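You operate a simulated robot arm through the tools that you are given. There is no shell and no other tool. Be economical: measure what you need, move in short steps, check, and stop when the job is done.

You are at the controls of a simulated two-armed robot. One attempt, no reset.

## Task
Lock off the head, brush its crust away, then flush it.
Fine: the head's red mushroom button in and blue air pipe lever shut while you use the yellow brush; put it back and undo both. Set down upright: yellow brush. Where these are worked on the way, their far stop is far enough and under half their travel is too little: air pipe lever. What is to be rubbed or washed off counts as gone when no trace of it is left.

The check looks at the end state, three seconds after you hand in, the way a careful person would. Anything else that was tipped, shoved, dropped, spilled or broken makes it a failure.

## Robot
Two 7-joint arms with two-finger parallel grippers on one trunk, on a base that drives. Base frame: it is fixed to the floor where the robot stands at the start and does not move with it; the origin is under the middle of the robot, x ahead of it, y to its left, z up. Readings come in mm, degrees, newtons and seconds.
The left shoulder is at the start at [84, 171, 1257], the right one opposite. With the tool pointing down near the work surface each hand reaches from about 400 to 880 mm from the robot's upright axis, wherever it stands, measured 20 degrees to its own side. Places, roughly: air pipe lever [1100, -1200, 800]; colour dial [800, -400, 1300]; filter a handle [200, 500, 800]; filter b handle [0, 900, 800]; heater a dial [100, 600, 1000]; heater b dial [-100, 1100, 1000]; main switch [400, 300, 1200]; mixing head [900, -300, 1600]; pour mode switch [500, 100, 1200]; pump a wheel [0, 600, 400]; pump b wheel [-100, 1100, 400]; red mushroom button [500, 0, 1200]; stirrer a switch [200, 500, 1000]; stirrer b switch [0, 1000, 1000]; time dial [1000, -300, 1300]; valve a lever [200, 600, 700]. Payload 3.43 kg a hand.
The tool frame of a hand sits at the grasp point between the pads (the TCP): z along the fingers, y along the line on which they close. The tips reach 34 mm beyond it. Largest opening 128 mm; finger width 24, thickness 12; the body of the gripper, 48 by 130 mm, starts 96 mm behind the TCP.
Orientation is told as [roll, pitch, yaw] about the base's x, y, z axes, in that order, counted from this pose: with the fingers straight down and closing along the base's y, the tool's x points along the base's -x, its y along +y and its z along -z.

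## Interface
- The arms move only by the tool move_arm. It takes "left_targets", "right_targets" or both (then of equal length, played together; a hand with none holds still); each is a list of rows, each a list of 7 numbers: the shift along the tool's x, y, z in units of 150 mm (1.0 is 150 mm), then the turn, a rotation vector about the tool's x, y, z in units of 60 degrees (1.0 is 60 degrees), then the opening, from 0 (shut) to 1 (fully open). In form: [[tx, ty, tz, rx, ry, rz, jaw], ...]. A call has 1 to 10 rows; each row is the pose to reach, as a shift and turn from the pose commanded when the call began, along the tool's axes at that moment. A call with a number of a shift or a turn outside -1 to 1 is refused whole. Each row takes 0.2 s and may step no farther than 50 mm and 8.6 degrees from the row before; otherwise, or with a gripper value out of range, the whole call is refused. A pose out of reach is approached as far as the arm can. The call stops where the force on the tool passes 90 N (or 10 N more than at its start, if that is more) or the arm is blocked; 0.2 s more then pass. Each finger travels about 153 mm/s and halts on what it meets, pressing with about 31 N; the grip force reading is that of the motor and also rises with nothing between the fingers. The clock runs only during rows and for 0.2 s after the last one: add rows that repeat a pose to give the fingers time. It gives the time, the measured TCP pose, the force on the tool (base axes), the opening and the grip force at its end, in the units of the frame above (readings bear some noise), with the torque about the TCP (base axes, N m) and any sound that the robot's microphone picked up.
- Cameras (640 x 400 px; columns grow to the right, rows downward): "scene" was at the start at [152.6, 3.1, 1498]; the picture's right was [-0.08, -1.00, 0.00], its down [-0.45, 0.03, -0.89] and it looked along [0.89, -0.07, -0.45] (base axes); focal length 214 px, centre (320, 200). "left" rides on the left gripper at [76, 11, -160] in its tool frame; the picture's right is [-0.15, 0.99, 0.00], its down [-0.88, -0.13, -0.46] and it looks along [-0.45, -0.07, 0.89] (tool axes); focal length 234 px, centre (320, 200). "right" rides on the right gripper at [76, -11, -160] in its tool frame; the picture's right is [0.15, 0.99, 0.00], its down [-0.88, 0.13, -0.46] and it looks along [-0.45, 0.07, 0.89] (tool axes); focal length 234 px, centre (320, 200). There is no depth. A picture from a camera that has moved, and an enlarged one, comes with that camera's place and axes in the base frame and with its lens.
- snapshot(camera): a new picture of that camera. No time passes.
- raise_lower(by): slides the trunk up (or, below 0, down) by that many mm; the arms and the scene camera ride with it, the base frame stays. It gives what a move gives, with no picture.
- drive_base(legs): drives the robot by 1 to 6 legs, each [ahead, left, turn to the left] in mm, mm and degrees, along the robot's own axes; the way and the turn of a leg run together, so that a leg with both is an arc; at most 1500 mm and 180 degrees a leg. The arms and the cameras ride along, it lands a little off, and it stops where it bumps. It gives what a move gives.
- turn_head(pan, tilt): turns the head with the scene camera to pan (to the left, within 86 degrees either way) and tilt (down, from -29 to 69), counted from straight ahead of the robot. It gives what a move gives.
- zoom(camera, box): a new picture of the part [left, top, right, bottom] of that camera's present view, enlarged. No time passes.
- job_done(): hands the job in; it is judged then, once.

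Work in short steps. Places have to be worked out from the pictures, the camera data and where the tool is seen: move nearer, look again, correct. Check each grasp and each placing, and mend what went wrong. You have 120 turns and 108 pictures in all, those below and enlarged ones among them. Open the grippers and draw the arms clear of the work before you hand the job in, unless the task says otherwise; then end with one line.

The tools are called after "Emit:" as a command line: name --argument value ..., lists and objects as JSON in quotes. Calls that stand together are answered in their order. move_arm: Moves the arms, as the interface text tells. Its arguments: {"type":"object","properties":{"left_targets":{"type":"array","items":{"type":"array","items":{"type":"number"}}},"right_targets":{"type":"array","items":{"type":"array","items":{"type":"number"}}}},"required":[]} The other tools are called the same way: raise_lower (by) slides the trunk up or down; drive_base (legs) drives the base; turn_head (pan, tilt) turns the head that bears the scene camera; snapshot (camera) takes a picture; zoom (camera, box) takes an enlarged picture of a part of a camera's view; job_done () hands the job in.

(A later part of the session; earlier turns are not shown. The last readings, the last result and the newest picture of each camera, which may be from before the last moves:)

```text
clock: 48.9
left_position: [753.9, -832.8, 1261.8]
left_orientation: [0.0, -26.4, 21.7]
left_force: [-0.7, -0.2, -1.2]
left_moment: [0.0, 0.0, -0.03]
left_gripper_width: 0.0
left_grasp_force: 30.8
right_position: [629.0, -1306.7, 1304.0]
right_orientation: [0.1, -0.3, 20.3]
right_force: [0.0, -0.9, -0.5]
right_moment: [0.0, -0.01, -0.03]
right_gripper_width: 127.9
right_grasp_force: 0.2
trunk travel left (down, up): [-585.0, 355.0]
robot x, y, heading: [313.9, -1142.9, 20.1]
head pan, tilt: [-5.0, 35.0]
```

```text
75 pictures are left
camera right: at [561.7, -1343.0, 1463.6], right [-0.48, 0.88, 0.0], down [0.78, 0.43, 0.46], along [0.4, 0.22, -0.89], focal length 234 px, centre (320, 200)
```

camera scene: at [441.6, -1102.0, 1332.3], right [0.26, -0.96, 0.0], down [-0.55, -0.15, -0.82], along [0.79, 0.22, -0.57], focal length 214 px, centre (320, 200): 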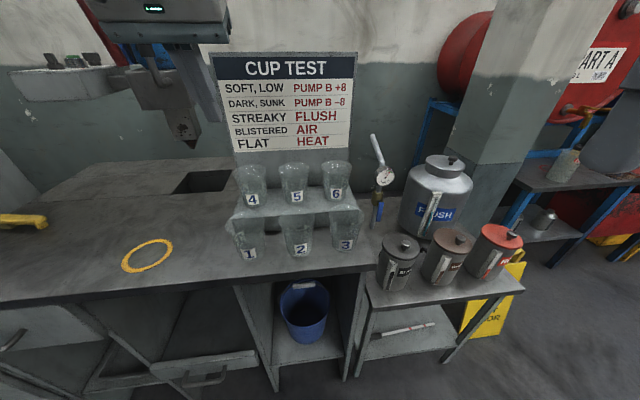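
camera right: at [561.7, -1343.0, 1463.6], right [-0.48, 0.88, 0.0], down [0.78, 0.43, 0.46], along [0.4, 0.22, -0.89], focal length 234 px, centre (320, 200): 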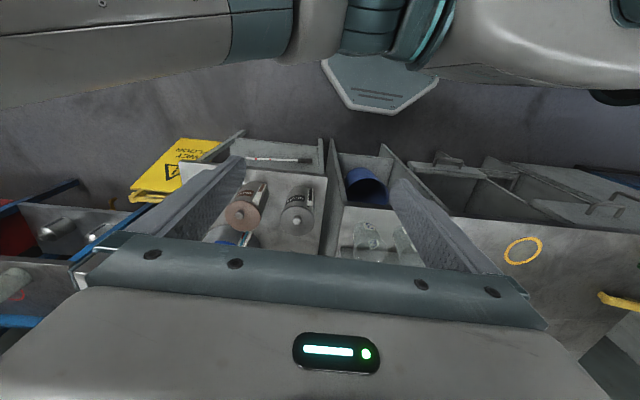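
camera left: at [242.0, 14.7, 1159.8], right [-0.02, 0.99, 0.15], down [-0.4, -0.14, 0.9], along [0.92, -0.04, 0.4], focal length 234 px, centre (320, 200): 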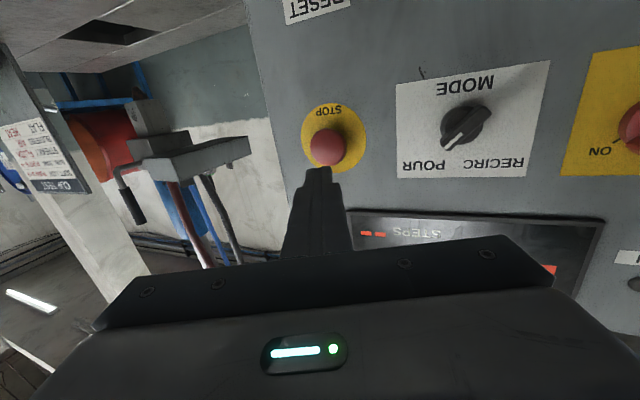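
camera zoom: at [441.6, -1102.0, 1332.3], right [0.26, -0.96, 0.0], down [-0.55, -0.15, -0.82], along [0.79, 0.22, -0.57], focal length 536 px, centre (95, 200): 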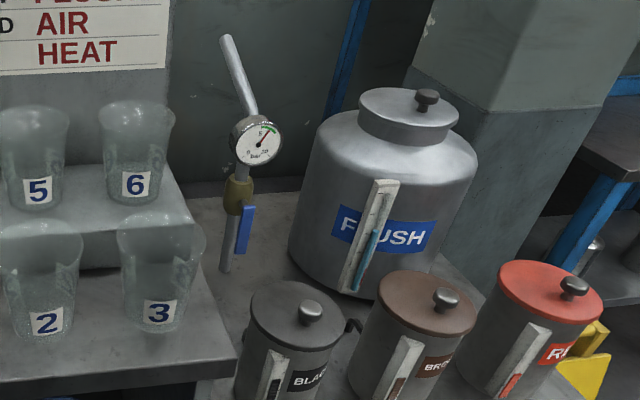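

Lever runs from about z 841 (pivot) to 750, at [1165, -1150], with open space on both sides. I bring the right hand in closed, tilting 45° forward and down.

Emit:
move_arm --right_targets '[[-0.1, -0.12, 0.1, 0, -0.125, 0, 0.5], [-0.25, -0.2, 0.25, 0, -0.25, 0, 0], [-0.4, -0.27, 0.4, 0, -0.375, 0, 0], [-0.6, -0.33, 0.6, 0, -0.5, 0, 0], [-0.8, -0.38, 0.8, 0, -0.625, 0, 0], [-1, -0.4, 1, 0, -0.75, 0, 0]]'

Emit:
move_arm --right_targets '[[0, 0, 0.25, 0, 0, 0, 0], [0, 0, 0.5, 0, 0, 0, 0], [0, 0, 0.75, 0, 0, 0, 0], [0, 0, 1, 0, 0, 0, 0]]'

Emit:
snapshot --camera "right"

Emit:
snapshot --camera "scene"

```text
clock: 50.3
left_position: [754.7, -832.4, 1262.4]
left_orientation: [0.2, -26.4, 21.8]
left_force: [-0.1, 0.4, -0.2]
left_moment: [-0.01, 0.03, -0.03]
left_gripper_width: 0.1
left_grasp_force: 30.2
right_position: [809.2, -1314.0, 1182.2]
right_orientation: [0.3, -45.2, 20.1]
right_force: [0.3, 0.6, 0.6]
right_moment: [0.02, -0.01, 0.04]
right_gripper_width: 0.2
right_grasp_force: 31.2
right hand out of reach, approached as far as the arm can: row 6
trunk travel left (down, up): [-585.0, 355.0]
robot x, y, heading: [309.5, -1144.5, 20.5]
head pan, tilt: [-5.0, 35.0]
```

```text
clock: 51.3
left_position: [754.8, -833.1, 1261.7]
left_orientation: [0.2, -26.4, 21.8]
left_force: [-0.9, 0.3, -0.4]
left_moment: [0.04, 0.01, 0.04]
left_gripper_width: 0.1
left_grasp_force: 30.5
right_position: [910.1, -1275.2, 1074.3]
right_orientation: [0.2, -45.2, 20.2]
right_force: [0.4, -0.6, -0.2]
right_moment: [0.02, 0.0, 0.01]
right_gripper_width: 0.2
right_grasp_force: 31.1
right hand out of reach, approached as far as the arm can: row 1, 2
trunk travel left (down, up): [-585.0, 355.0]
robot x, y, heading: [310.5, -1146.4, 20.3]
head pan, tilt: [-5.0, 35.0]
```

```text
74 pictures are left
camera right: at [757.2, -1343.4, 1132.1], right [-0.44, 0.89, -0.1], down [0.23, 0.22, 0.95], along [0.87, 0.39, -0.31], focal length 234 px, centre (320, 200)
```

right: 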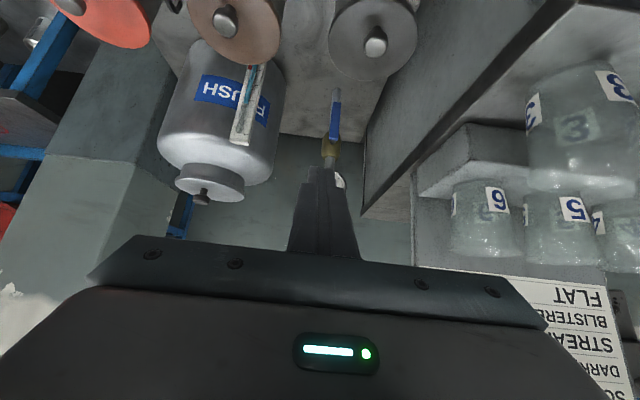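

```text
73 pictures are left
camera scene: at [442.4, -1102.5, 1332.3], right [0.26, -0.96, 0.0], down [-0.55, -0.15, -0.82], along [0.79, 0.22, -0.57], focal length 214 px, centre (320, 200)
```

scene: 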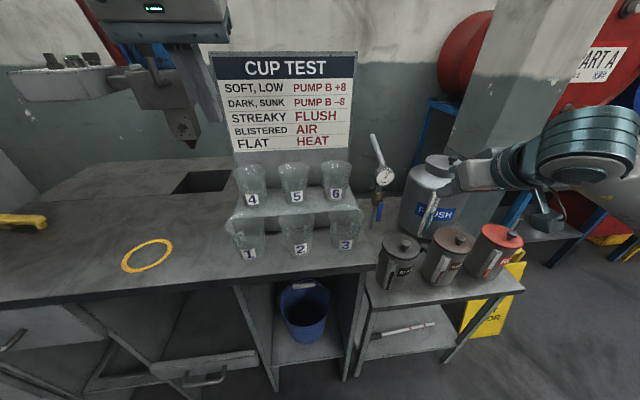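

Both views agree: pivot ≈[1165, -1147, 843], lever end ≈ z 726. I lower the closed fingers to just right of and in front of the lever.

Emit:
move_arm --right_targets '[[0.03, -0.04, 0.25, 0, 0, 0, 0], [0.06, -0.08, 0.5, 0, 0, 0, 0], [0.09, -0.12, 0.75, 0, 0, 0, 0], [0.12, -0.14, 1, 0, 0, 0, 0]]'

Emit:
snapshot --camera "right"

```text
clock: 52.3
left_position: [754.3, -833.2, 1261.9]
left_orientation: [0.2, -26.4, 21.7]
left_force: [0.0, -0.1, 1.1]
left_moment: [-0.03, 0.01, 0.01]
left_gripper_width: 0.0
left_grasp_force: 31.5
right_position: [1003.6, -1261.1, 955.5]
right_orientation: [0.2, -45.0, 20.1]
right_force: [-0.1, 0.6, -0.1]
right_moment: [-0.03, 0.01, 0.0]
right_gripper_width: 0.2
right_grasp_force: 31.2
trunk travel left (down, up): [-585.0, 355.0]
robot x, y, heading: [309.2, -1142.5, 20.5]
head pan, tilt: [-5.0, 35.0]
```

```text
72 pictures are left
camera right: at [850.9, -1329.4, 1012.8], right [-0.44, 0.89, -0.1], down [0.24, 0.22, 0.95], along [0.87, 0.39, -0.31], focal length 234 px, centre (320, 200)
```

right: 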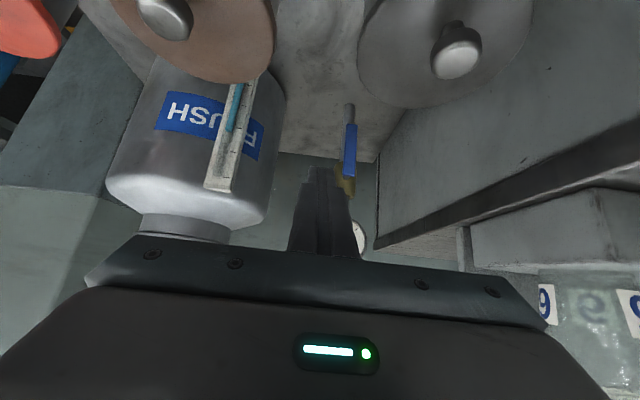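

The cans are taller than I first judged (knob top ≈ z 880), so I steepen the tool to 35° for more clearance as I continue toward the lever's right side.

Emit:
move_arm --right_targets '[[-0.02, 0, 0.2, 0, 0.04, 0, 0], [-0.05, 0, 0.4, 0, 0.08, 0, 0], [-0.08, 0, 0.6, 0, 0.12, 0, 0], [-0.1, 0, 0.8, 0, 0.167, 0, 0], [-0.12, 0, 1, 0, 0.167, 0, 0]]'

Emit:
snapshot --camera "right"

Emit:
zoom --camera "scene" --box '[330, 120, 570, 280]'

```text
clock: 53.5
left_position: [755.0, -831.2, 1263.6]
left_orientation: [0.1, -26.5, 21.6]
left_force: [0.2, 0.1, 0.0]
left_moment: [0.03, 0.05, 0.0]
left_gripper_width: 0.0
left_grasp_force: 31.0
right_position: [1116.3, -1221.3, 861.9]
right_orientation: [0.2, -35.1, 20.2]
right_force: [0.4, -0.1, 0.2]
right_moment: [-0.01, -0.02, 0.01]
right_gripper_width: 0.2
right_grasp_force: 30.7
trunk travel left (down, up): [-585.0, 355.0]
robot x, y, heading: [311.3, -1144.6, 20.7]
head pan, tilt: [-5.0, 35.0]
```

```text
71 pictures are left
camera right: at [976.1, -1285.0, 948.3], right [-0.46, 0.89, -0.08], down [0.39, 0.28, 0.88], along [0.8, 0.37, -0.47], focal length 234 px, centre (320, 200)
```

right: 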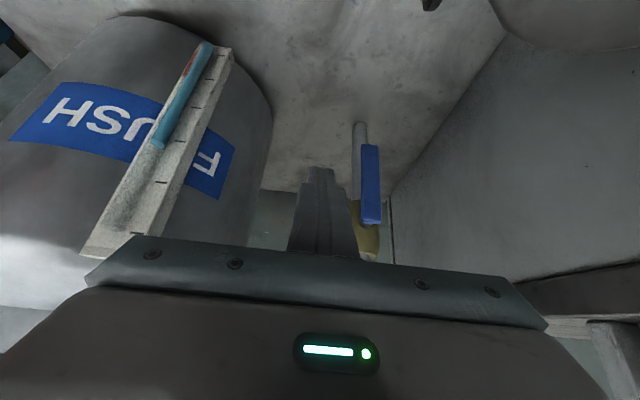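

```text
2.50 times, centred on (450, 200) of scene
camera zoom: at [442.3, -1101.8, 1332.2], right [0.26, -0.96, 0.0], down [-0.55, -0.15, -0.82], along [0.79, 0.22, -0.57], focal length 536 px, centre (-5, 200)
```

zoom: 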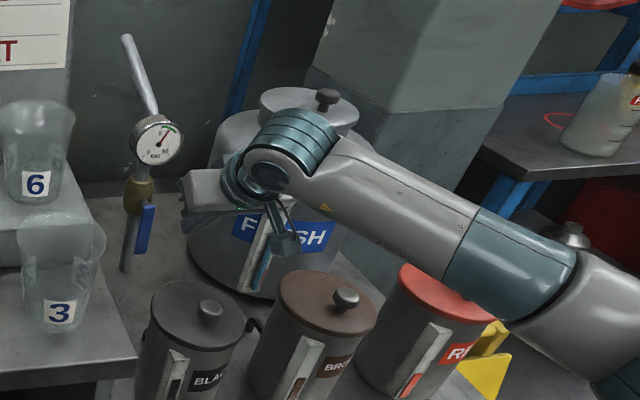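

Fingertip is right of the lever and slightly in front. I advance past its plane, then nudge left to test the swing direction.

Emit:
move_arm --right_targets '[[-0.07, 0, 0.25, 0, 0, 0, 0], [-0.147, 0, 0.5, 0, 0, 0, 0], [-0.147, 0.12, 0.5, 0, 0, 0, 0], [-0.147, 0.2, 0.5, 0, 0, 0, 0], [-0.147, 0.27, 0.5, 0, 0, 0, 0], [-0.147, 0.33, 0.5, 0, 0, 0, 0], [-0.147, 0.38, 0.5, 0, 0, 0, 0], [-0.147, 0.44, 0.5, 0, 0, 0, 0]]'

Emit:
snapshot --camera "right"

```text
clock: 55.2
left_position: [757.5, -834.8, 1261.6]
left_orientation: [0.0, -26.4, 21.4]
left_force: [0.3, 0.4, -0.4]
left_moment: [-0.09, -0.01, -0.05]
left_gripper_width: 0.0
left_grasp_force: 31.0
right_position: [1163.3, -1174.4, 815.0]
right_orientation: [-1.6, -35.2, 18.1]
right_force: [4.4, -25.9, -2.6]
right_moment: [1.12, 0.16, 0.53]
right_gripper_width: 0.2
right_grasp_force: 30.9
trunk travel left (down, up): [-585.0, 355.0]
robot x, y, heading: [310.6, -1146.3, 20.1]
head pan, tilt: [-5.0, 35.0]
stopped in row 8 (right hand): the force on the tool passed its limit at 93 N (the readings are from after the stop); the commanded pose is now the measured one
```

```text
69 pictures are left
camera right: at [1019.9, -1228.7, 900.4], right [-0.41, 0.91, -0.11], down [0.39, 0.28, 0.88], along [0.83, 0.31, -0.47], focal length 234 px, centre (320, 200)
```

right: 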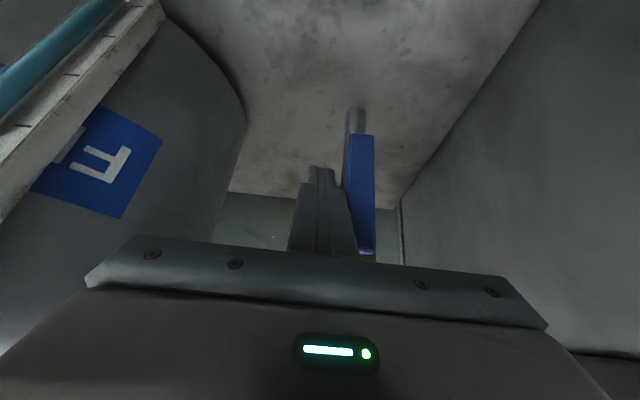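

The lever refuses to go left (93 N), so it must swing right. I withdraw, and cross in front of it to its left side, yawing the tool 30° left so the gripper body stays away from the cups.

Emit:
move_arm --right_targets '[[0, -0.12, 0, 0, 0, 0, 0], [0, -0.14, -0.25, 0, 0, 0, 0], [0, -0.14, -0.5, 0, 0, 0, 0], [0, 0, -0.55, -0.07, 0, -0.1, 0], [0, 0.15, -0.55, -0.144, 0, -0.205, 0], [0, 0.28, -0.55, -0.215, 0, -0.31, 0], [0, 0.4, -0.55, -0.287, 0, -0.41, 0]]'

Emit:
snapshot --camera "right"

Emit:
zoom --camera "scene" --box '[330, 120, 570, 280]'

```text
clock: 56.9
left_position: [757.1, -835.3, 1262.0]
left_orientation: [0.1, -26.5, 21.3]
left_force: [0.5, -0.7, -1.4]
left_moment: [0.02, 0.0, 0.01]
left_gripper_width: 0.1
left_grasp_force: 31.1
right_position: [1097.9, -1123.7, 882.0]
right_orientation: [-1.1, -34.9, 48.8]
right_force: [-0.5, 0.1, 0.3]
right_moment: [0.02, 0.0, 0.01]
right_gripper_width: 0.1
right_grasp_force: 31.6
trunk travel left (down, up): [-585.0, 355.0]
robot x, y, heading: [313.3, -1147.8, 19.9]
head pan, tilt: [-5.0, 35.0]
```

```text
68 pictures are left
camera right: at [1002.4, -1244.5, 968.6], right [-0.82, 0.57, -0.1], down [0.2, 0.44, 0.88], along [0.54, 0.69, -0.47], focal length 234 px, centre (320, 200)
```

right: 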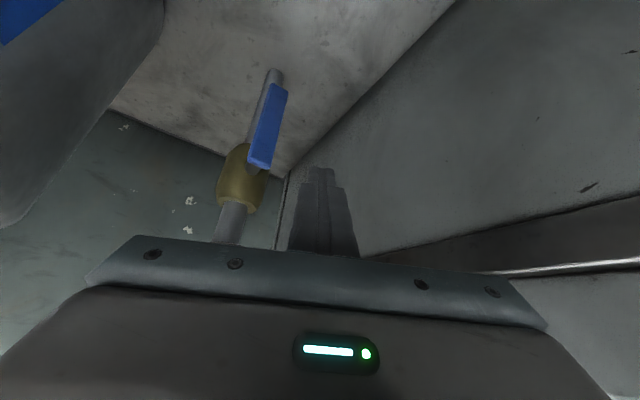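

```text
2.50 times, centred on (450, 200) of scene
camera zoom: at [442.8, -1103.7, 1332.2], right [0.26, -0.97, 0.0], down [-0.55, -0.15, -0.82], along [0.79, 0.21, -0.57], focal length 536 px, centre (-5, 200)
```

zoom: 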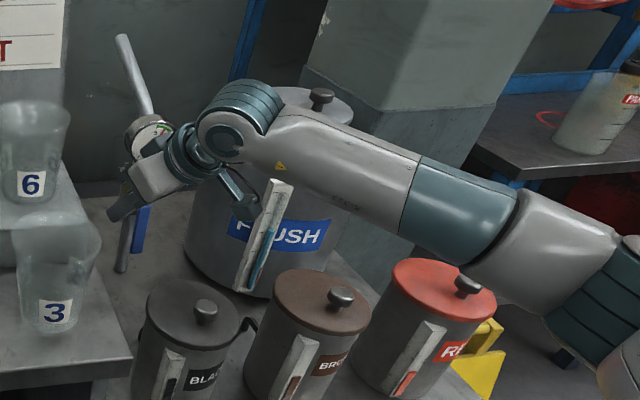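

The lever is at ≈[1153, -1146], z 843–750, and the fingertips are now on its left. I move in beside it and push right a little as a test.

Emit:
move_arm --right_targets '[[0.05, -0.07, 0.17, 0, 0, 0, 0], [0.1, -0.14, 0.33, 0, 0, 0, 0], [0.148, -0.212, 0.498, 0, 0, 0, 0], [0.2, -0.329, 0.461, 0, 0, 0, 0], [0.22, -0.375, 0.447, 0, 0, 0, 0], [0.243, -0.422, 0.431, 0, 0, 0, 0], [0.265, -0.47, 0.417, 0, 0, 0, 0]]'

Emit:
snapshot --camera "right"

```text
clock: 58.1
left_position: [750.8, -834.1, 1262.8]
left_orientation: [0.3, -26.5, 21.7]
left_force: [0.1, -0.4, 0.6]
left_moment: [0.03, 0.04, 0.05]
left_gripper_width: 0.3
left_grasp_force: 30.6
right_position: [1134.0, -1123.3, 813.2]
right_orientation: [0.5, -36.0, 50.8]
right_force: [-18.1, 23.5, 9.1]
right_moment: [-1.14, -0.68, -0.47]
right_gripper_width: 0.1
right_grasp_force: 31.0
trunk travel left (down, up): [-585.0, 355.0]
robot x, y, heading: [307.5, -1144.1, 20.4]
head pan, tilt: [-5.0, 35.0]
stopped in row 6 (right hand): the force on the tool passed its limit at 94 N (the readings are from after the stop); the commanded pose is now the measured one
```

```text
66 pictures are left
camera right: at [1044.9, -1249.0, 897.0], right [-0.84, 0.53, -0.08], down [0.18, 0.42, 0.89], along [0.5, 0.73, -0.46], focal length 234 px, centre (320, 200)
```

right: 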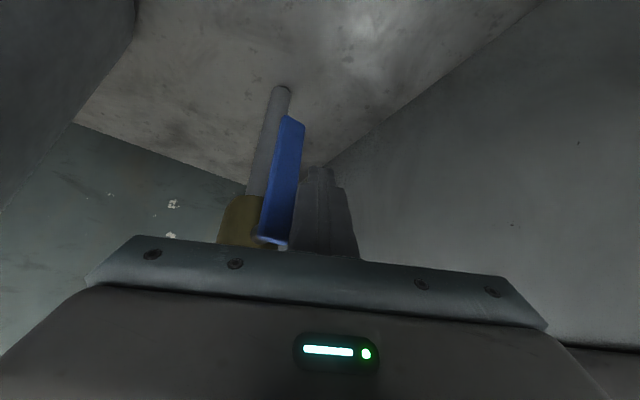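

Both sides resist at about 60 mm radius. I check from the scene camera whether the lever has moved.

Emit:
zoom --camera "scene" --box '[355, 150, 435, 230]'

```text
5.00 times, centred on (395, 190) of scene
camera zoom: at [439.6, -1103.8, 1332.6], right [0.27, -0.96, 0.0], down [-0.55, -0.15, -0.82], along [0.79, 0.22, -0.57], focal length 1072 px, centre (-55, 250)
```

zoom: 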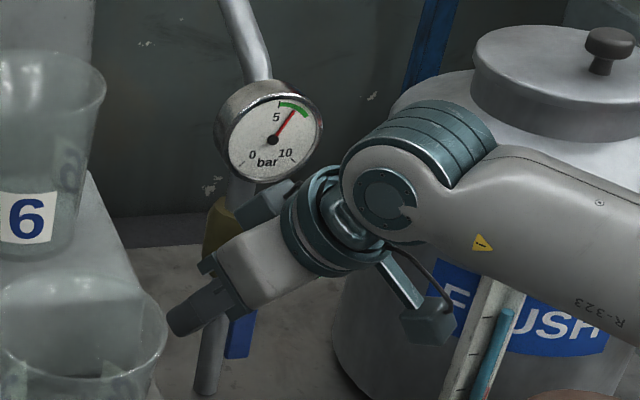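

No movement visible. More leverage is needed, so I ease off, drop to near the lever's end, and push right again.

Emit:
move_arm --right_targets '[[-0.027, 0.057, 0.02, 0, 0, 0, 0], [0.03, 0.057, 0.1, 0, 0, 0, 0], [0.091, 0.057, 0.182, 0, 0, 0, 0], [0.132, -0.029, 0.152, 0, 0, 0, 0], [0.151, -0.07, 0.138, 0, 0, 0, 0], [0.17, -0.11, 0.125, 0, 0, 0, 0], [0.189, -0.15, 0.111, 0, 0, 0, 0], [0.208, -0.19, 0.097, 0, 0, 0, 0], [0.2275, -0.23, 0.083, 0, 0, 0, 0]]'

Emit:
snapshot --camera "right"

```text
clock: 59.8
left_position: [749.5, -828.5, 1263.8]
left_orientation: [0.4, -26.5, 22.0]
left_force: [-0.4, -1.1, -0.5]
left_moment: [0.12, 0.03, 0.02]
left_gripper_width: 0.2
left_grasp_force: 30.8
right_position: [1131.6, -1121.8, 779.0]
right_orientation: [1.4, -36.0, 52.4]
right_force: [-9.6, 21.8, 2.6]
right_moment: [-1.11, -0.53, -0.21]
right_gripper_width: 0.0
right_grasp_force: 31.2
trunk travel left (down, up): [-585.0, 355.0]
robot x, y, heading: [311.7, -1142.2, 20.9]
head pan, tilt: [-5.0, 35.0]
stopped in row 8 (right hand): the force on the tool passed its limit at 93 N (the readings are from after the stop); the commanded pose is now the measured one
```

```text
64 pictures are left
camera right: at [1048.7, -1252.8, 863.3], right [-0.86, 0.5, -0.07], down [0.18, 0.42, 0.89], along [0.47, 0.76, -0.45], focal length 234 px, centre (320, 200)
```

right: 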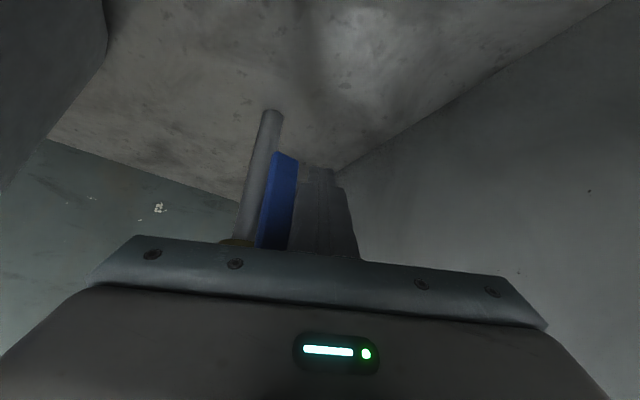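

The moments show I've been contacting 45–50 mm behind the TCP, around z 840: the lever is nearer than I took it to be (end ≈ z 775, pivot ≈ z 865, ~30 mm closer). I reposition so the tip acts at the lever's lower end, then push right.

Emit:
move_arm --right_targets '[[0, 0.06, 0, 0, 0, 0, 0], [-0.017, 0.124, -0.185, 0, 0, 0, 0], [0.055, -0.017, -0.238, 0, 0, 0, 0], [0.078, -0.062, -0.254, 0, 0, 0, 0], [0.101, -0.107, -0.271, 0, 0, 0, 0], [0.125, -0.152, -0.288, 0, 0, 0, 0], [0.148, -0.197, -0.305, 0, 0, 0, 0], [0.171, -0.242, -0.32, 0, 0, 0, 0]]'

Emit:
snapshot --camera "right"

```text
clock: 61.6
left_position: [747.7, -820.5, 1261.1]
left_orientation: [-0.1, -26.4, 22.4]
left_force: [0.4, -0.6, 0.3]
left_moment: [0.01, 0.0, 0.03]
left_gripper_width: 0.1
left_grasp_force: 31.0
right_position: [1118.8, -1151.8, 802.3]
right_orientation: [1.0, -35.6, 53.1]
right_force: [-29.8, 50.1, -7.3]
right_moment: [-0.12, 0.04, 0.86]
right_gripper_width: 0.0
right_grasp_force: 31.4
right hand out of reach, approached as far as the arm can: row 6, 7, 8
trunk travel left (down, up): [-585.0, 355.0]
robot x, y, heading: [305.8, -1143.7, 21.0]
head pan, tilt: [-5.0, 35.0]
```

```text
63 pictures are left
camera right: at [1037.2, -1282.8, 889.0], right [-0.87, 0.49, -0.07], down [0.17, 0.43, 0.88], along [0.46, 0.76, -0.46], focal length 234 px, centre (320, 200)
```

right: 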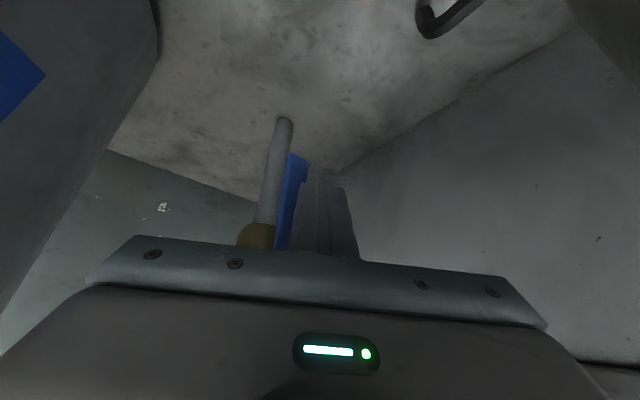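

Pressing right at the end with ~58 N does not move it, so right is the closed-off side. I go back around to the right side to push left, this time with the proper depth.

Emit:
move_arm --right_targets '[[0, 0.07, 0, 0, 0, 0, 0], [0, 0.07, -0.25, 0, 0, 0, 0], [0, 0.05, -0.5, 0, 0, 0, 0], [0.03, -0.05, -0.55, 0.078, 0, 0.107, 0], [0.06, -0.12, -0.58, 0.156, 0, 0.215, 0], [0.09, -0.18, -0.58, 0.234, 0, 0.32, 0], [0.1, -0.22, -0.58, 0.312, 0, 0.43, 0]]'

Emit:
snapshot --camera "right"

```text
clock: 63.2
left_position: [750.8, -827.6, 1261.8]
left_orientation: [0.2, -26.4, 22.1]
left_force: [0.0, 0.2, 0.8]
left_moment: [-0.01, 0.0, -0.01]
left_gripper_width: 0.0
left_grasp_force: 31.4
right_position: [1114.9, -1237.0, 862.3]
right_orientation: [0.5, -35.2, 20.1]
right_force: [-0.4, -0.2, -0.3]
right_moment: [0.02, -0.01, 0.01]
right_gripper_width: 0.1
right_grasp_force: 31.1
trunk travel left (down, up): [-585.0, 355.0]
robot x, y, heading: [312.2, -1141.4, 21.0]
head pan, tilt: [-5.0, 35.0]
```

```text
62 pictures are left
camera right: at [974.8, -1302.1, 948.4], right [-0.46, 0.89, -0.08], down [0.38, 0.28, 0.88], along [0.8, 0.37, -0.47], focal length 234 px, centre (320, 200)
```

right: 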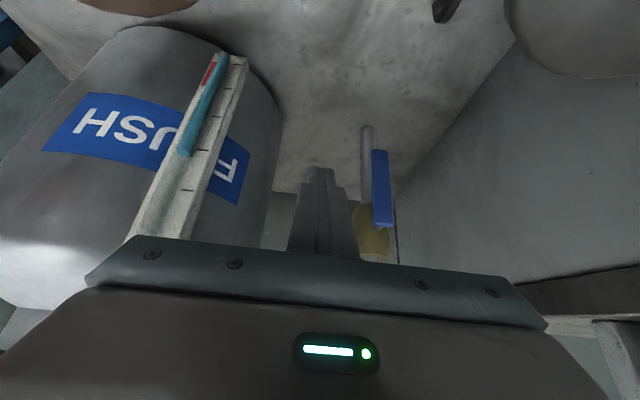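

Lever is at L≈-1480, z 772–859. I move in at the right depth and push left near its end.

Emit:
move_arm --right_targets '[[0.025, 0, 0.21, 0, 0, 0, 0], [0.05, 0, 0.42, 0, 0, 0, 0], [0.05, 0.2, 0.42, 0, 0, 0, 0], [0.05, 0.27, 0.42, 0, 0, 0, 0], [0.05, 0.32, 0.42, 0, 0, 0, 0], [0.05, 0.37, 0.42, 0, 0, 0, 0], [0.05, 0.42, 0.42, 0, 0, 0, 0], [0.05, 0.47, 0.42, 0, 0, 0, 0], [0.05, 0.52, 0.42, 0, 0, 0, 0]]'

Emit:
snapshot --camera "right"

```text
clock: 65.2
left_position: [750.3, -826.9, 1262.3]
left_orientation: [0.0, -26.4, 22.1]
left_force: [0.8, 0.7, 0.0]
left_moment: [0.03, -0.02, -0.03]
left_gripper_width: 0.1
left_grasp_force: 30.9
right_position: [1116.2, -1153.8, 808.8]
right_orientation: [0.6, -35.3, 20.3]
right_force: [-2.5, -2.8, 1.0]
right_moment: [0.0, -0.01, -0.04]
right_gripper_width: 0.1
right_grasp_force: 31.6
trunk travel left (down, up): [-585.0, 355.0]
robot x, y, heading: [311.9, -1145.9, 20.9]
head pan, tilt: [-5.0, 35.0]
```

```text
61 pictures are left
camera right: at [975.9, -1218.8, 894.2], right [-0.46, 0.88, -0.08], down [0.38, 0.28, 0.88], along [0.8, 0.38, -0.47], focal length 234 px, centre (320, 200)
```

right: 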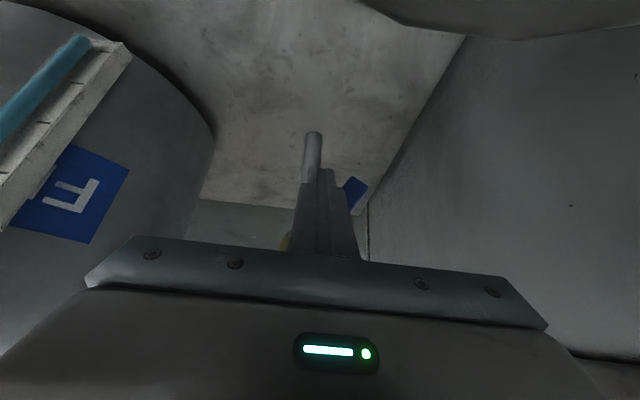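

It swings left easily with 3 N. I follow the arc up and around, sliding toward the pivot to stay clear of the cups.

Emit:
move_arm --right_targets '[[-0.073, 0.107, -0.104, 0, 0, 0, 0], [-0.122, 0.147, -0.175, 0, 0, 0, 0], [-0.17, 0.18, -0.243, 0, 0, 0, 0], [-0.214, 0.207, -0.306, 0, 0, 0, 0], [-0.245, 0.22, -0.349, 0, 0, 0, 0], [-0.2755, 0.227, -0.393, 0, 0, 0, 0]]'

Emit:
snapshot --camera "right"

Emit:
zoom --camera "scene" --box '[330, 130, 450, 230]'

```text
clock: 66.6
left_position: [754.1, -832.0, 1262.2]
left_orientation: [0.4, -26.3, 22.0]
left_force: [0.1, 0.7, -0.8]
left_moment: [-0.02, 0.0, 0.04]
left_gripper_width: 0.0
left_grasp_force: 31.5
right_position: [1096.9, -1128.4, 860.6]
right_orientation: [0.2, -32.9, 20.5]
right_force: [-43.7, -25.0, -57.8]
right_moment: [-1.01, 2.26, -0.07]
right_gripper_width: 0.0
right_grasp_force: 30.7
trunk travel left (down, up): [-585.0, 355.0]
robot x, y, heading: [309.0, -1148.6, 20.8]
head pan, tilt: [-5.0, 35.0]
```

```text
60 pictures are left
camera right: at [960.2, -1192.0, 952.5], right [-0.46, 0.88, -0.08], down [0.41, 0.29, 0.86], along [0.78, 0.37, -0.5], focal length 234 px, centre (320, 200)
```

right: 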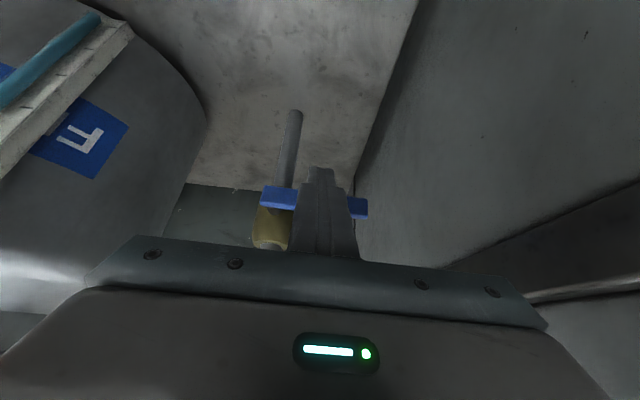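

```text
4.00 times, centred on (390, 180) of scene
camera zoom: at [443.1, -1103.0, 1331.6], right [0.27, -0.96, 0.0], down [-0.55, -0.15, -0.82], along [0.79, 0.22, -0.58], focal length 858 px, centre (40, 280)
```

zoom: 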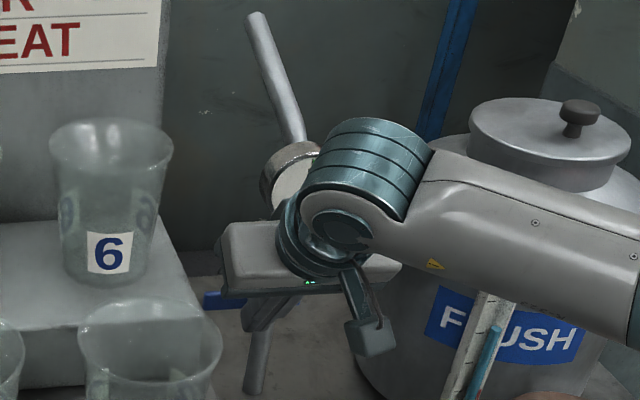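

The lever is now horizontal against its stop. I relieve the force and withdraw along the finger axis.

Emit:
move_arm --right_targets '[[0.06, 0, 0.08, 0, 0, 0, 0], [0.06, -0.03, -0.2, 0, 0, 0, 0], [0.0, -0.1, -0.5, 0, 0, 0, 0], [-0.06, -0.2, -0.8, 0, 0, 0, 0], [-0.1, -0.3, -1, 0, 0, 0, 0]]'

Emit:
snapshot --camera "right"

Emit:
zoom --camera "scene" --box '[330, 130, 450, 230]'

```text
clock: 67.8
left_position: [750.7, -827.8, 1263.1]
left_orientation: [0.0, -26.4, 22.2]
left_force: [-0.4, -0.4, -0.1]
left_moment: [0.01, 0.0, -0.01]
left_gripper_width: 0.0
left_grasp_force: 31.3
right_position: [1047.8, -1192.6, 1012.7]
right_orientation: [0.6, -35.4, 20.3]
right_force: [0.4, 0.1, 0.3]
right_moment: [0.02, -0.03, -0.02]
right_gripper_width: 0.0
right_grasp_force: 31.0
trunk travel left (down, up): [-585.0, 355.0]
robot x, y, heading: [310.6, -1145.3, 21.1]
head pan, tilt: [-5.0, 35.0]
```

```text
58 pictures are left
camera right: at [907.0, -1257.2, 1098.1], right [-0.46, 0.88, -0.08], down [0.38, 0.28, 0.88], along [0.8, 0.38, -0.46], focal length 234 px, centre (320, 200)
```

right: 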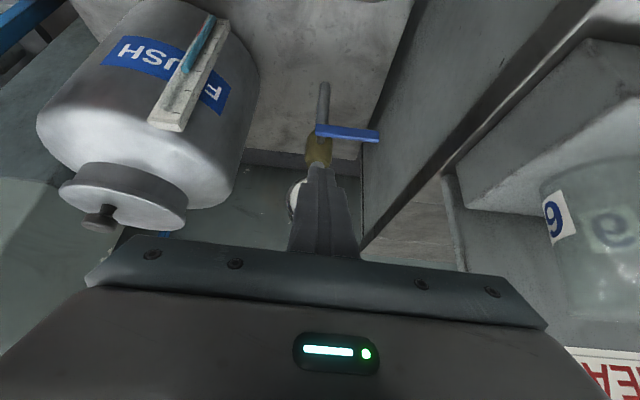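

```text
4.00 times, centred on (390, 180) of scene
camera zoom: at [439.4, -1100.0, 1332.4], right [0.27, -0.96, 0.0], down [-0.55, -0.16, -0.82], along [0.79, 0.22, -0.57], focal length 858 px, centre (40, 280)
```

zoom: 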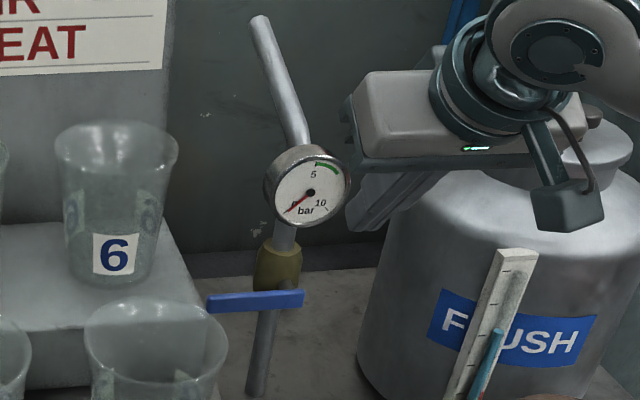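

Gauge at 0 bar: the air is shut. I raise and untilt the right hand clear of the trolley.

Emit:
move_arm --right_targets '[[-0.1, 0, -0.2, 0, 0, 0, 0], [-0.2, 0, -0.4, 0, 0.12, 0, 0.3], [-0.3, 0, -0.6, 0, 0.24, 0, 0.6], [-0.3, 0, -0.8, 0, 0.36, 0, 0.6], [-0.3, 0, -0.95, 0, 0.48, 0, 0.6], [-0.3, 0, -1, 0, 0.58, 0, 0.6]]'

Emit:
drive_base --legs '[[-150, 0, 0], [0, 800, 0]]'

Emit:
turn_head --pan -10 --tilt 25

Emit:
snapshot --camera "scene"

```text
clock: 69.2
left_position: [750.7, -827.4, 1261.6]
left_orientation: [0.1, -26.4, 22.2]
left_force: [0.1, 0.1, 0.6]
left_moment: [-0.05, 0.01, 0.03]
left_gripper_width: 0.0
left_grasp_force: 31.2
right_position: [1002.7, -1208.3, 1159.7]
right_orientation: [0.3, -0.3, 20.7]
right_force: [0.1, -0.1, 0.9]
right_moment: [0.03, 0.0, -0.02]
right_gripper_width: 77.3
right_grasp_force: 0.1
trunk travel left (down, up): [-585.0, 355.0]
robot x, y, heading: [312.3, -1144.9, 20.7]
head pan, tilt: [-5.0, 35.0]
```

```text
clock: 74.4
left_position: [325.3, -132.8, 1262.2]
left_orientation: [0.1, -26.5, 22.2]
left_force: [-0.7, 0.6, -0.4]
left_moment: [0.01, 0.01, -0.02]
left_gripper_width: 0.2
left_grasp_force: 30.5
right_position: [577.8, -514.0, 1159.0]
right_orientation: [0.5, -0.5, 20.6]
right_force: [-0.3, 0.0, -0.2]
right_moment: [-0.02, 0.01, 0.0]
right_gripper_width: 76.7
right_grasp_force: 0.2
trunk travel left (down, up): [-585.0, 355.0]
robot x, y, heading: [-119.8, -446.4, 20.8]
head pan, tilt: [-5.0, 35.0]
```

```text
clock: 75.1
left_position: [325.5, -132.7, 1261.8]
left_orientation: [0.1, -26.4, 22.1]
left_force: [0.2, -0.5, 1.0]
left_moment: [-0.01, -0.01, -0.03]
left_gripper_width: 0.2
left_grasp_force: 31.0
right_position: [577.5, -514.8, 1158.6]
right_orientation: [0.4, -0.5, 20.6]
right_force: [0.2, 0.0, -0.5]
right_moment: [0.02, -0.01, -0.01]
right_gripper_width: 76.5
right_grasp_force: 0.0
trunk travel left (down, up): [-585.0, 355.0]
robot x, y, heading: [-115.5, -448.9, 21.0]
head pan, tilt: [-10.0, 25.0]
```

```text
56 pictures are left
camera scene: at [20.5, -411.2, 1348.0], right [0.19, -0.98, 0.0], down [-0.42, -0.08, -0.91], along [0.89, 0.17, -0.42], focal length 214 px, centre (320, 200)
```

scene: 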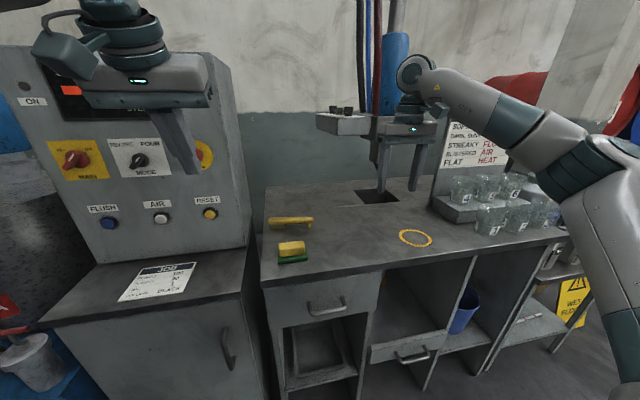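

Now a close look at the brush, and also the nozzle.

Emit:
zoom --camera "scene" --box '[250, 200, 350, 280]'

Emit:
snapshot --camera "right"

```text
5.00 times, centred on (300, 240) of scene
camera zoom: at [20.5, -411.2, 1348.0], right [0.19, -0.98, 0.0], down [-0.42, -0.08, -0.91], along [0.89, 0.17, -0.42], focal length 1072 px, centre (420, 0)
```

zoom: 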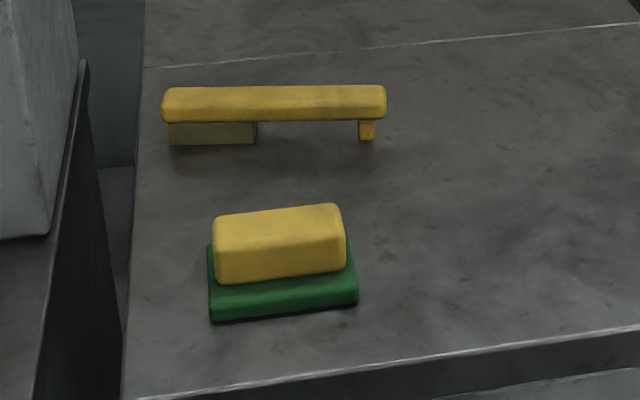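

```text
54 pictures are left
camera right: at [509.7, -552.3, 1317.4], right [-0.49, 0.87, 0.01], down [0.78, 0.43, 0.46], along [0.4, 0.23, -0.89], focal length 234 px, centre (320, 200)
```

right: 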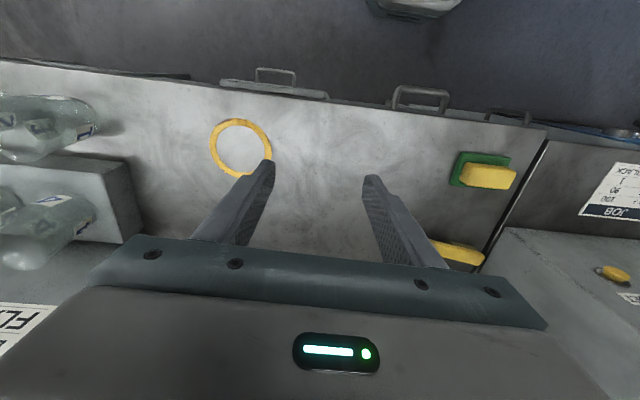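

Brush: a ~167 mm bar, bristles under its left end, foot at the right; grip point ≈[700, -201]. I pull the left hand back so it won't meet the console, and begin yawing the right hand to close across the bar.

Emit:
move_arm --left_targets '[[0.1, -0.07, -0.05, 0, 0.06, 0, 0], [0.2, -0.14, -0.1, 0, 0.12, 0, 0], [0.3, -0.2, -0.15, 0, 0.18, 0, 0], [0.4, -0.27, -0.2, 0, 0.24, 0, 0], [0.5, -0.34, -0.25, 0, 0.32, 0, 0], [0.6, -0.4, -0.29, 0, 0.4, 0, 0], [0.6, -0.4, -0.29, 0, 0.4, 0, 0]]' --right_targets '[[0.05, 0, 0, 0, 0, 0.14, 0.6], [0.1, 0, 0, 0, 0, 0.28, 0.6], [0.15, 0, 0, 0, 0, 0.42, 0.6], [0.2, 0, 0, 0, 0, 0.56, 0.6], [0.25, 0, 0, 0, 0, 0.7, 0.6], [0.3, 0, 0, 0, 0, 0.84, 0.6], [0.3, 0, 0, 0, 0, 0.98, 0.6]]'

Emit:
zoom --camera "scene" --box '[300, 80, 460, 200]'

```text
clock: 76.7
left_position: [256.6, -226.8, 1261.0]
left_orientation: [0.1, -2.3, 22.2]
left_force: [0.3, -0.4, 1.2]
left_moment: [0.01, -0.02, -0.01]
left_gripper_width: 0.1
left_grasp_force: 31.3
right_position: [536.1, -529.3, 1159.2]
right_orientation: [0.6, 0.1, -38.3]
right_force: [-0.2, -0.4, -1.2]
right_moment: [-0.01, 0.0, -0.02]
right_gripper_width: 76.6
right_grasp_force: 0.1
trunk travel left (down, up): [-585.0, 355.0]
robot x, y, heading: [-121.3, -446.6, 20.7]
head pan, tilt: [-10.0, 25.0]
```

```text
3.33 times, centred on (380, 140) of scene
camera zoom: at [20.6, -410.8, 1348.0], right [0.19, -0.98, 0.0], down [-0.42, -0.08, -0.91], along [0.89, 0.17, -0.42], focal length 715 px, centre (120, 400)
```

zoom: 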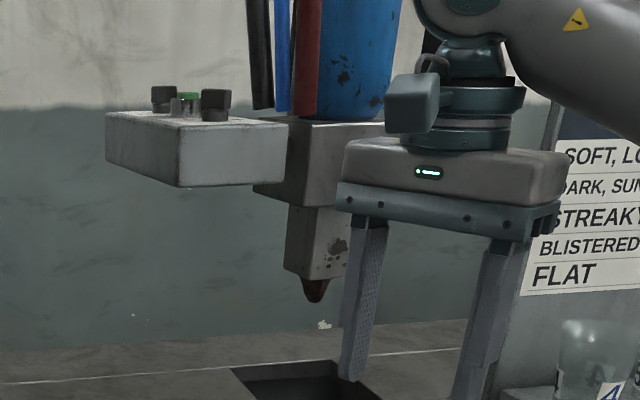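

The crust is a dark patch low on the nozzle block. I finish the yaw and drive up to the bench in front of the brush.

Emit:
move_arm --right_targets '[[0, 0, 0, 0, 0, 0.14, 0.6], [0, 0, 0, 0, 0, 0.28, 0.6], [0, 0, 0, 0, 0, 0.42, 0.6], [0, 0, 0, 0, 0, 0.56, 0.6], [0, 0, 0, 0, 0, 0.66, 0.6]]'

Emit:
drive_base --legs '[[180, 30, 0]]'

Emit:
turn_head --pan 0 --tilt 38

Emit:
snapshot --camera "scene"

Emit:
snapshot --camera "right"

```text
clock: 77.9
left_position: [255.3, -226.5, 1259.1]
left_orientation: [0.2, -2.5, 22.1]
left_force: [-0.2, 0.6, -0.6]
left_moment: [-0.01, 0.03, 0.03]
left_gripper_width: 0.0
left_grasp_force: 30.8
right_position: [535.1, -530.2, 1158.3]
right_orientation: [0.3, 0.5, -77.9]
right_force: [0.1, -1.1, 0.0]
right_moment: [0.0, -0.01, -0.01]
right_gripper_width: 77.0
right_grasp_force: 0.0
trunk travel left (down, up): [-585.0, 355.0]
robot x, y, heading: [-121.1, -447.6, 20.6]
head pan, tilt: [-10.0, 25.0]
```

```text
clock: 79.4
left_position: [409.1, -137.2, 1260.2]
left_orientation: [0.2, -2.5, 22.0]
left_force: [-0.2, -0.1, -0.4]
left_moment: [-0.01, 0.03, -0.02]
left_gripper_width: 0.1
left_grasp_force: 31.2
right_position: [688.5, -441.4, 1158.7]
right_orientation: [0.4, 0.5, -77.9]
right_force: [1.2, 0.2, -0.1]
right_moment: [-0.01, 0.02, 0.04]
right_gripper_width: 76.8
right_grasp_force: 0.0
trunk travel left (down, up): [-585.0, 355.0]
robot x, y, heading: [37.7, -355.7, 20.6]
head pan, tilt: [-10.0, 25.0]
```

```text
clock: 80.2
left_position: [410.2, -137.5, 1259.3]
left_orientation: [0.1, -2.3, 22.0]
left_force: [0.6, -0.1, 0.0]
left_moment: [0.02, -0.01, 0.0]
left_gripper_width: 0.0
left_grasp_force: 30.4
right_position: [688.9, -441.9, 1157.8]
right_orientation: [0.4, 0.5, -77.9]
right_force: [-0.1, 0.3, -0.2]
right_moment: [0.03, -0.03, 0.03]
right_gripper_width: 76.8
right_grasp_force: 0.1
trunk travel left (down, up): [-585.0, 355.0]
robot x, y, heading: [33.7, -362.2, 20.7]
head pan, tilt: [0.0, 38.0]
```

```text
52 pictures are left
camera scene: at [164.0, -308.4, 1327.7], right [0.35, -0.94, 0.0], down [-0.58, -0.22, -0.79], along [0.74, 0.28, -0.62], focal length 214 px, centre (320, 200)
```

scene: 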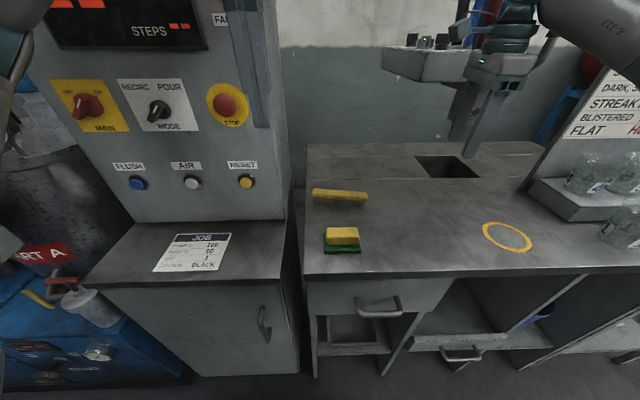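

```text
51 pictures are left
camera right: at [660.9, -371.0, 1318.6], right [0.94, 0.35, 0.01], down [0.31, -0.84, 0.45], along [0.16, -0.42, -0.89], focal length 234 px, centre (320, 200)
```

right: 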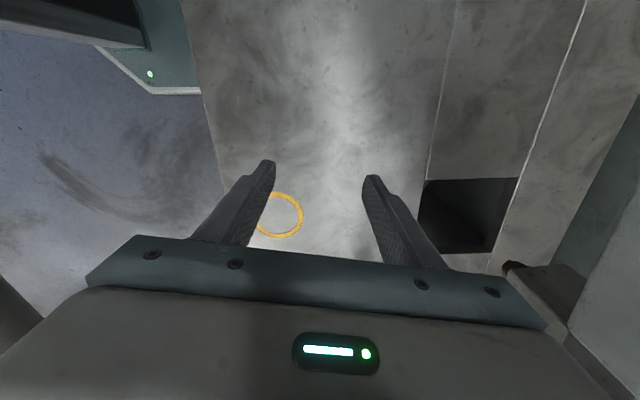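

Brush runs from (668,-93) to (711,-256), bar mid height about 925. I move the right hand over the grip point at (697,-201).

Emit:
move_arm --right_targets '[[0.25, 0.06, 0, 0, 0, -0.02, 0.6], [0.5, 0.13, 0, 0, 0, -0.045, 0.6], [0.75, 0.19, 0, 0, 0, -0.045, 0.6], [1, 0.25, 0, 0, 0, -0.045, 0.6]]'

Emit:
move_arm --right_targets '[[0.2, 0.07, 0.1, 0, 0, 0, 0.6], [0.4, 0.12, 0.3, 0, 0, 0, 0.6], [0.56, 0.14, 0.5, 0, 0, 0, 0.6]]'

Emit:
snapshot --camera "right"

Emit:
snapshot --camera "scene"

```text
clock: 81.2
left_position: [409.2, -135.1, 1260.0]
left_orientation: [0.0, -2.4, 22.0]
left_force: [0.4, 0.0, 0.5]
left_moment: [-0.07, -0.03, -0.02]
left_gripper_width: 0.1
left_grasp_force: 30.9
right_position: [695.7, -285.5, 1160.3]
right_orientation: [0.4, 0.4, -75.2]
right_force: [-0.7, 0.6, -0.8]
right_moment: [-0.01, 0.03, -0.02]
right_gripper_width: 76.9
right_grasp_force: 0.1
trunk travel left (down, up): [-585.0, 355.0]
robot x, y, heading: [39.4, -358.6, 20.5]
head pan, tilt: [0.0, 38.0]
```

```text
clock: 82.0
left_position: [410.2, -137.4, 1261.0]
left_orientation: [0.1, -2.4, 22.0]
left_force: [-0.2, 0.6, -0.5]
left_moment: [-0.02, 0.02, 0.0]
left_gripper_width: 0.3
left_grasp_force: 30.9
right_position: [693.1, -200.0, 1086.7]
right_orientation: [0.4, 0.5, -75.3]
right_force: [-0.3, 0.0, -0.1]
right_moment: [0.0, 0.02, -0.01]
right_gripper_width: 76.9
right_grasp_force: 0.0
trunk travel left (down, up): [-585.0, 355.0]
robot x, y, heading: [37.5, -361.9, 20.6]
head pan, tilt: [0.0, 38.0]
```

```text
50 pictures are left
camera right: at [661.3, -130.7, 1246.7], right [0.92, 0.39, 0.01], down [0.35, -0.82, 0.45], along [0.18, -0.41, -0.89], focal length 234 px, centre (320, 200)
```

right: 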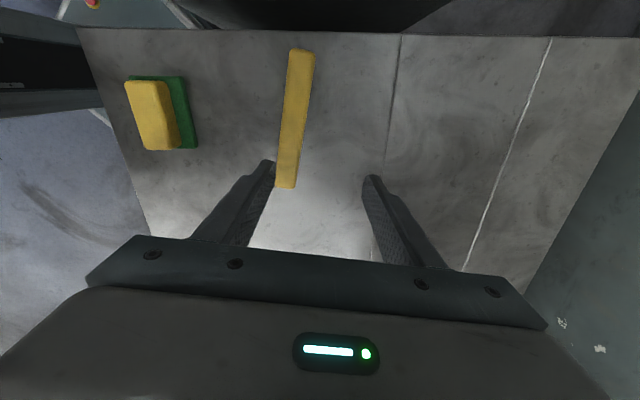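

```text
49 pictures are left
camera scene: at [164.2, -308.1, 1327.7], right [0.35, -0.94, 0.0], down [-0.58, -0.22, -0.79], along [0.74, 0.28, -0.62], focal length 214 px, centre (320, 200)
```

scene: 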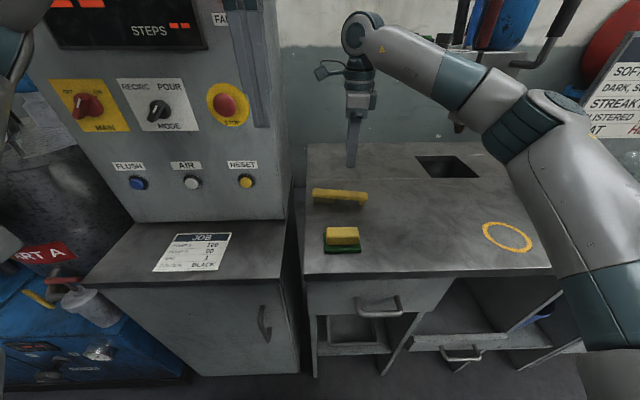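

Matching both cameras puts the bar at z≈950, from (630,-110) to (670,-264). I shift the hand and lower to z≈1000 to verify.

Emit:
move_arm --right_targets '[[-0.036, -0.13, 0.1, 0, 0, 0, 0.6], [-0.036, -0.257, 0.3, 0, 0, 0, 0.6], [-0.036, -0.257, 0.55, 0, 0, 0, 0.6]]'

Emit:
snapshot --camera "right"

```text
clock: 82.8
left_position: [410.4, -137.1, 1260.2]
left_orientation: [0.2, -2.4, 21.9]
left_force: [0.4, -0.2, -0.5]
left_moment: [0.01, 0.06, 0.01]
left_gripper_width: 0.2
left_grasp_force: 30.9
right_position: [657.6, -214.6, 1003.3]
right_orientation: [0.4, 0.5, -75.2]
right_force: [1.0, 1.2, 0.1]
right_moment: [0.0, 0.01, -0.04]
right_gripper_width: 77.0
right_grasp_force: 0.0
trunk travel left (down, up): [-585.0, 355.0]
robot x, y, heading: [36.2, -360.0, 20.6]
head pan, tilt: [0.0, 38.0]
```

```text
48 pictures are left
camera right: at [626.8, -144.5, 1162.6], right [0.92, 0.39, 0.01], down [0.35, -0.82, 0.45], along [0.18, -0.41, -0.89], focal length 234 px, centre (320, 200)
```

right: 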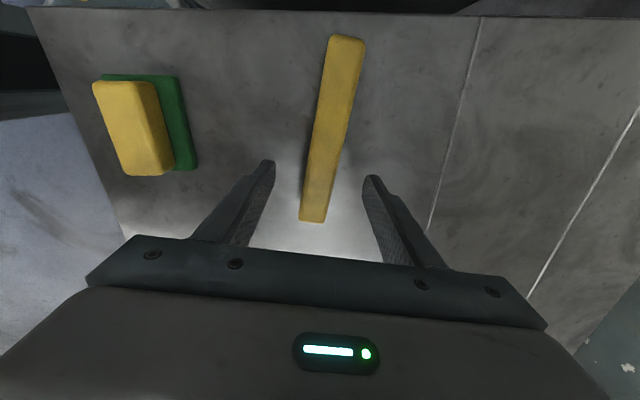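

Alignment confirmed. I lower 45 mm and close on the bar.

Emit:
move_arm --right_targets '[[0, 0, 0.15, 0, 0, 0, 0.6], [0, 0, 0.3, 0, 0, 0, 0.6], [0, 0, 0.3, 0, 0, 0, 0.3], [0, 0, 0.3, 0, 0, 0, 0], [0, 0, 0.3, 0, 0, 0, 0], [0, 0, 0.3, 0, 0, 0, 0]]'

Emit:
snapshot --camera "right"

```text
clock: 84.2
left_position: [401.6, -138.6, 1263.2]
left_orientation: [0.1, -2.7, 22.1]
left_force: [0.1, 0.3, -0.5]
left_moment: [0.01, -0.01, -0.01]
left_gripper_width: 0.0
left_grasp_force: 30.9
right_position: [653.5, -213.1, 965.2]
right_orientation: [0.8, 0.5, -75.2]
right_force: [-18.7, -4.5, 40.6]
right_moment: [-0.64, 1.24, -0.11]
right_gripper_width: 27.5
right_grasp_force: 30.8
trunk travel left (down, up): [-585.0, 355.0]
robot x, y, heading: [36.0, -359.4, 20.7]
head pan, tilt: [0.0, 38.0]
```

```text
47 pictures are left
camera right: at [620.7, -144.5, 1124.0], right [0.92, 0.4, 0.02], down [0.35, -0.82, 0.45], along [0.19, -0.41, -0.89], focal length 234 px, centre (320, 200)
```

right: 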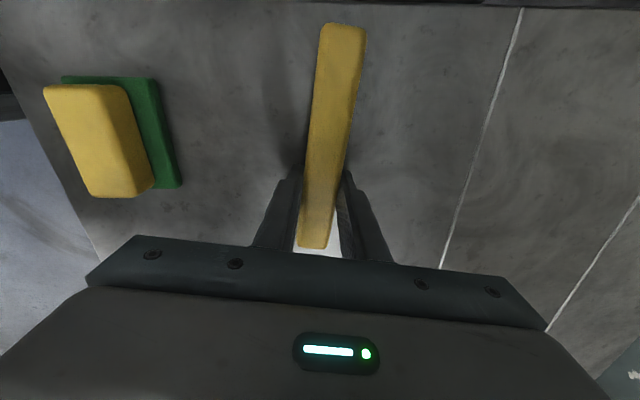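

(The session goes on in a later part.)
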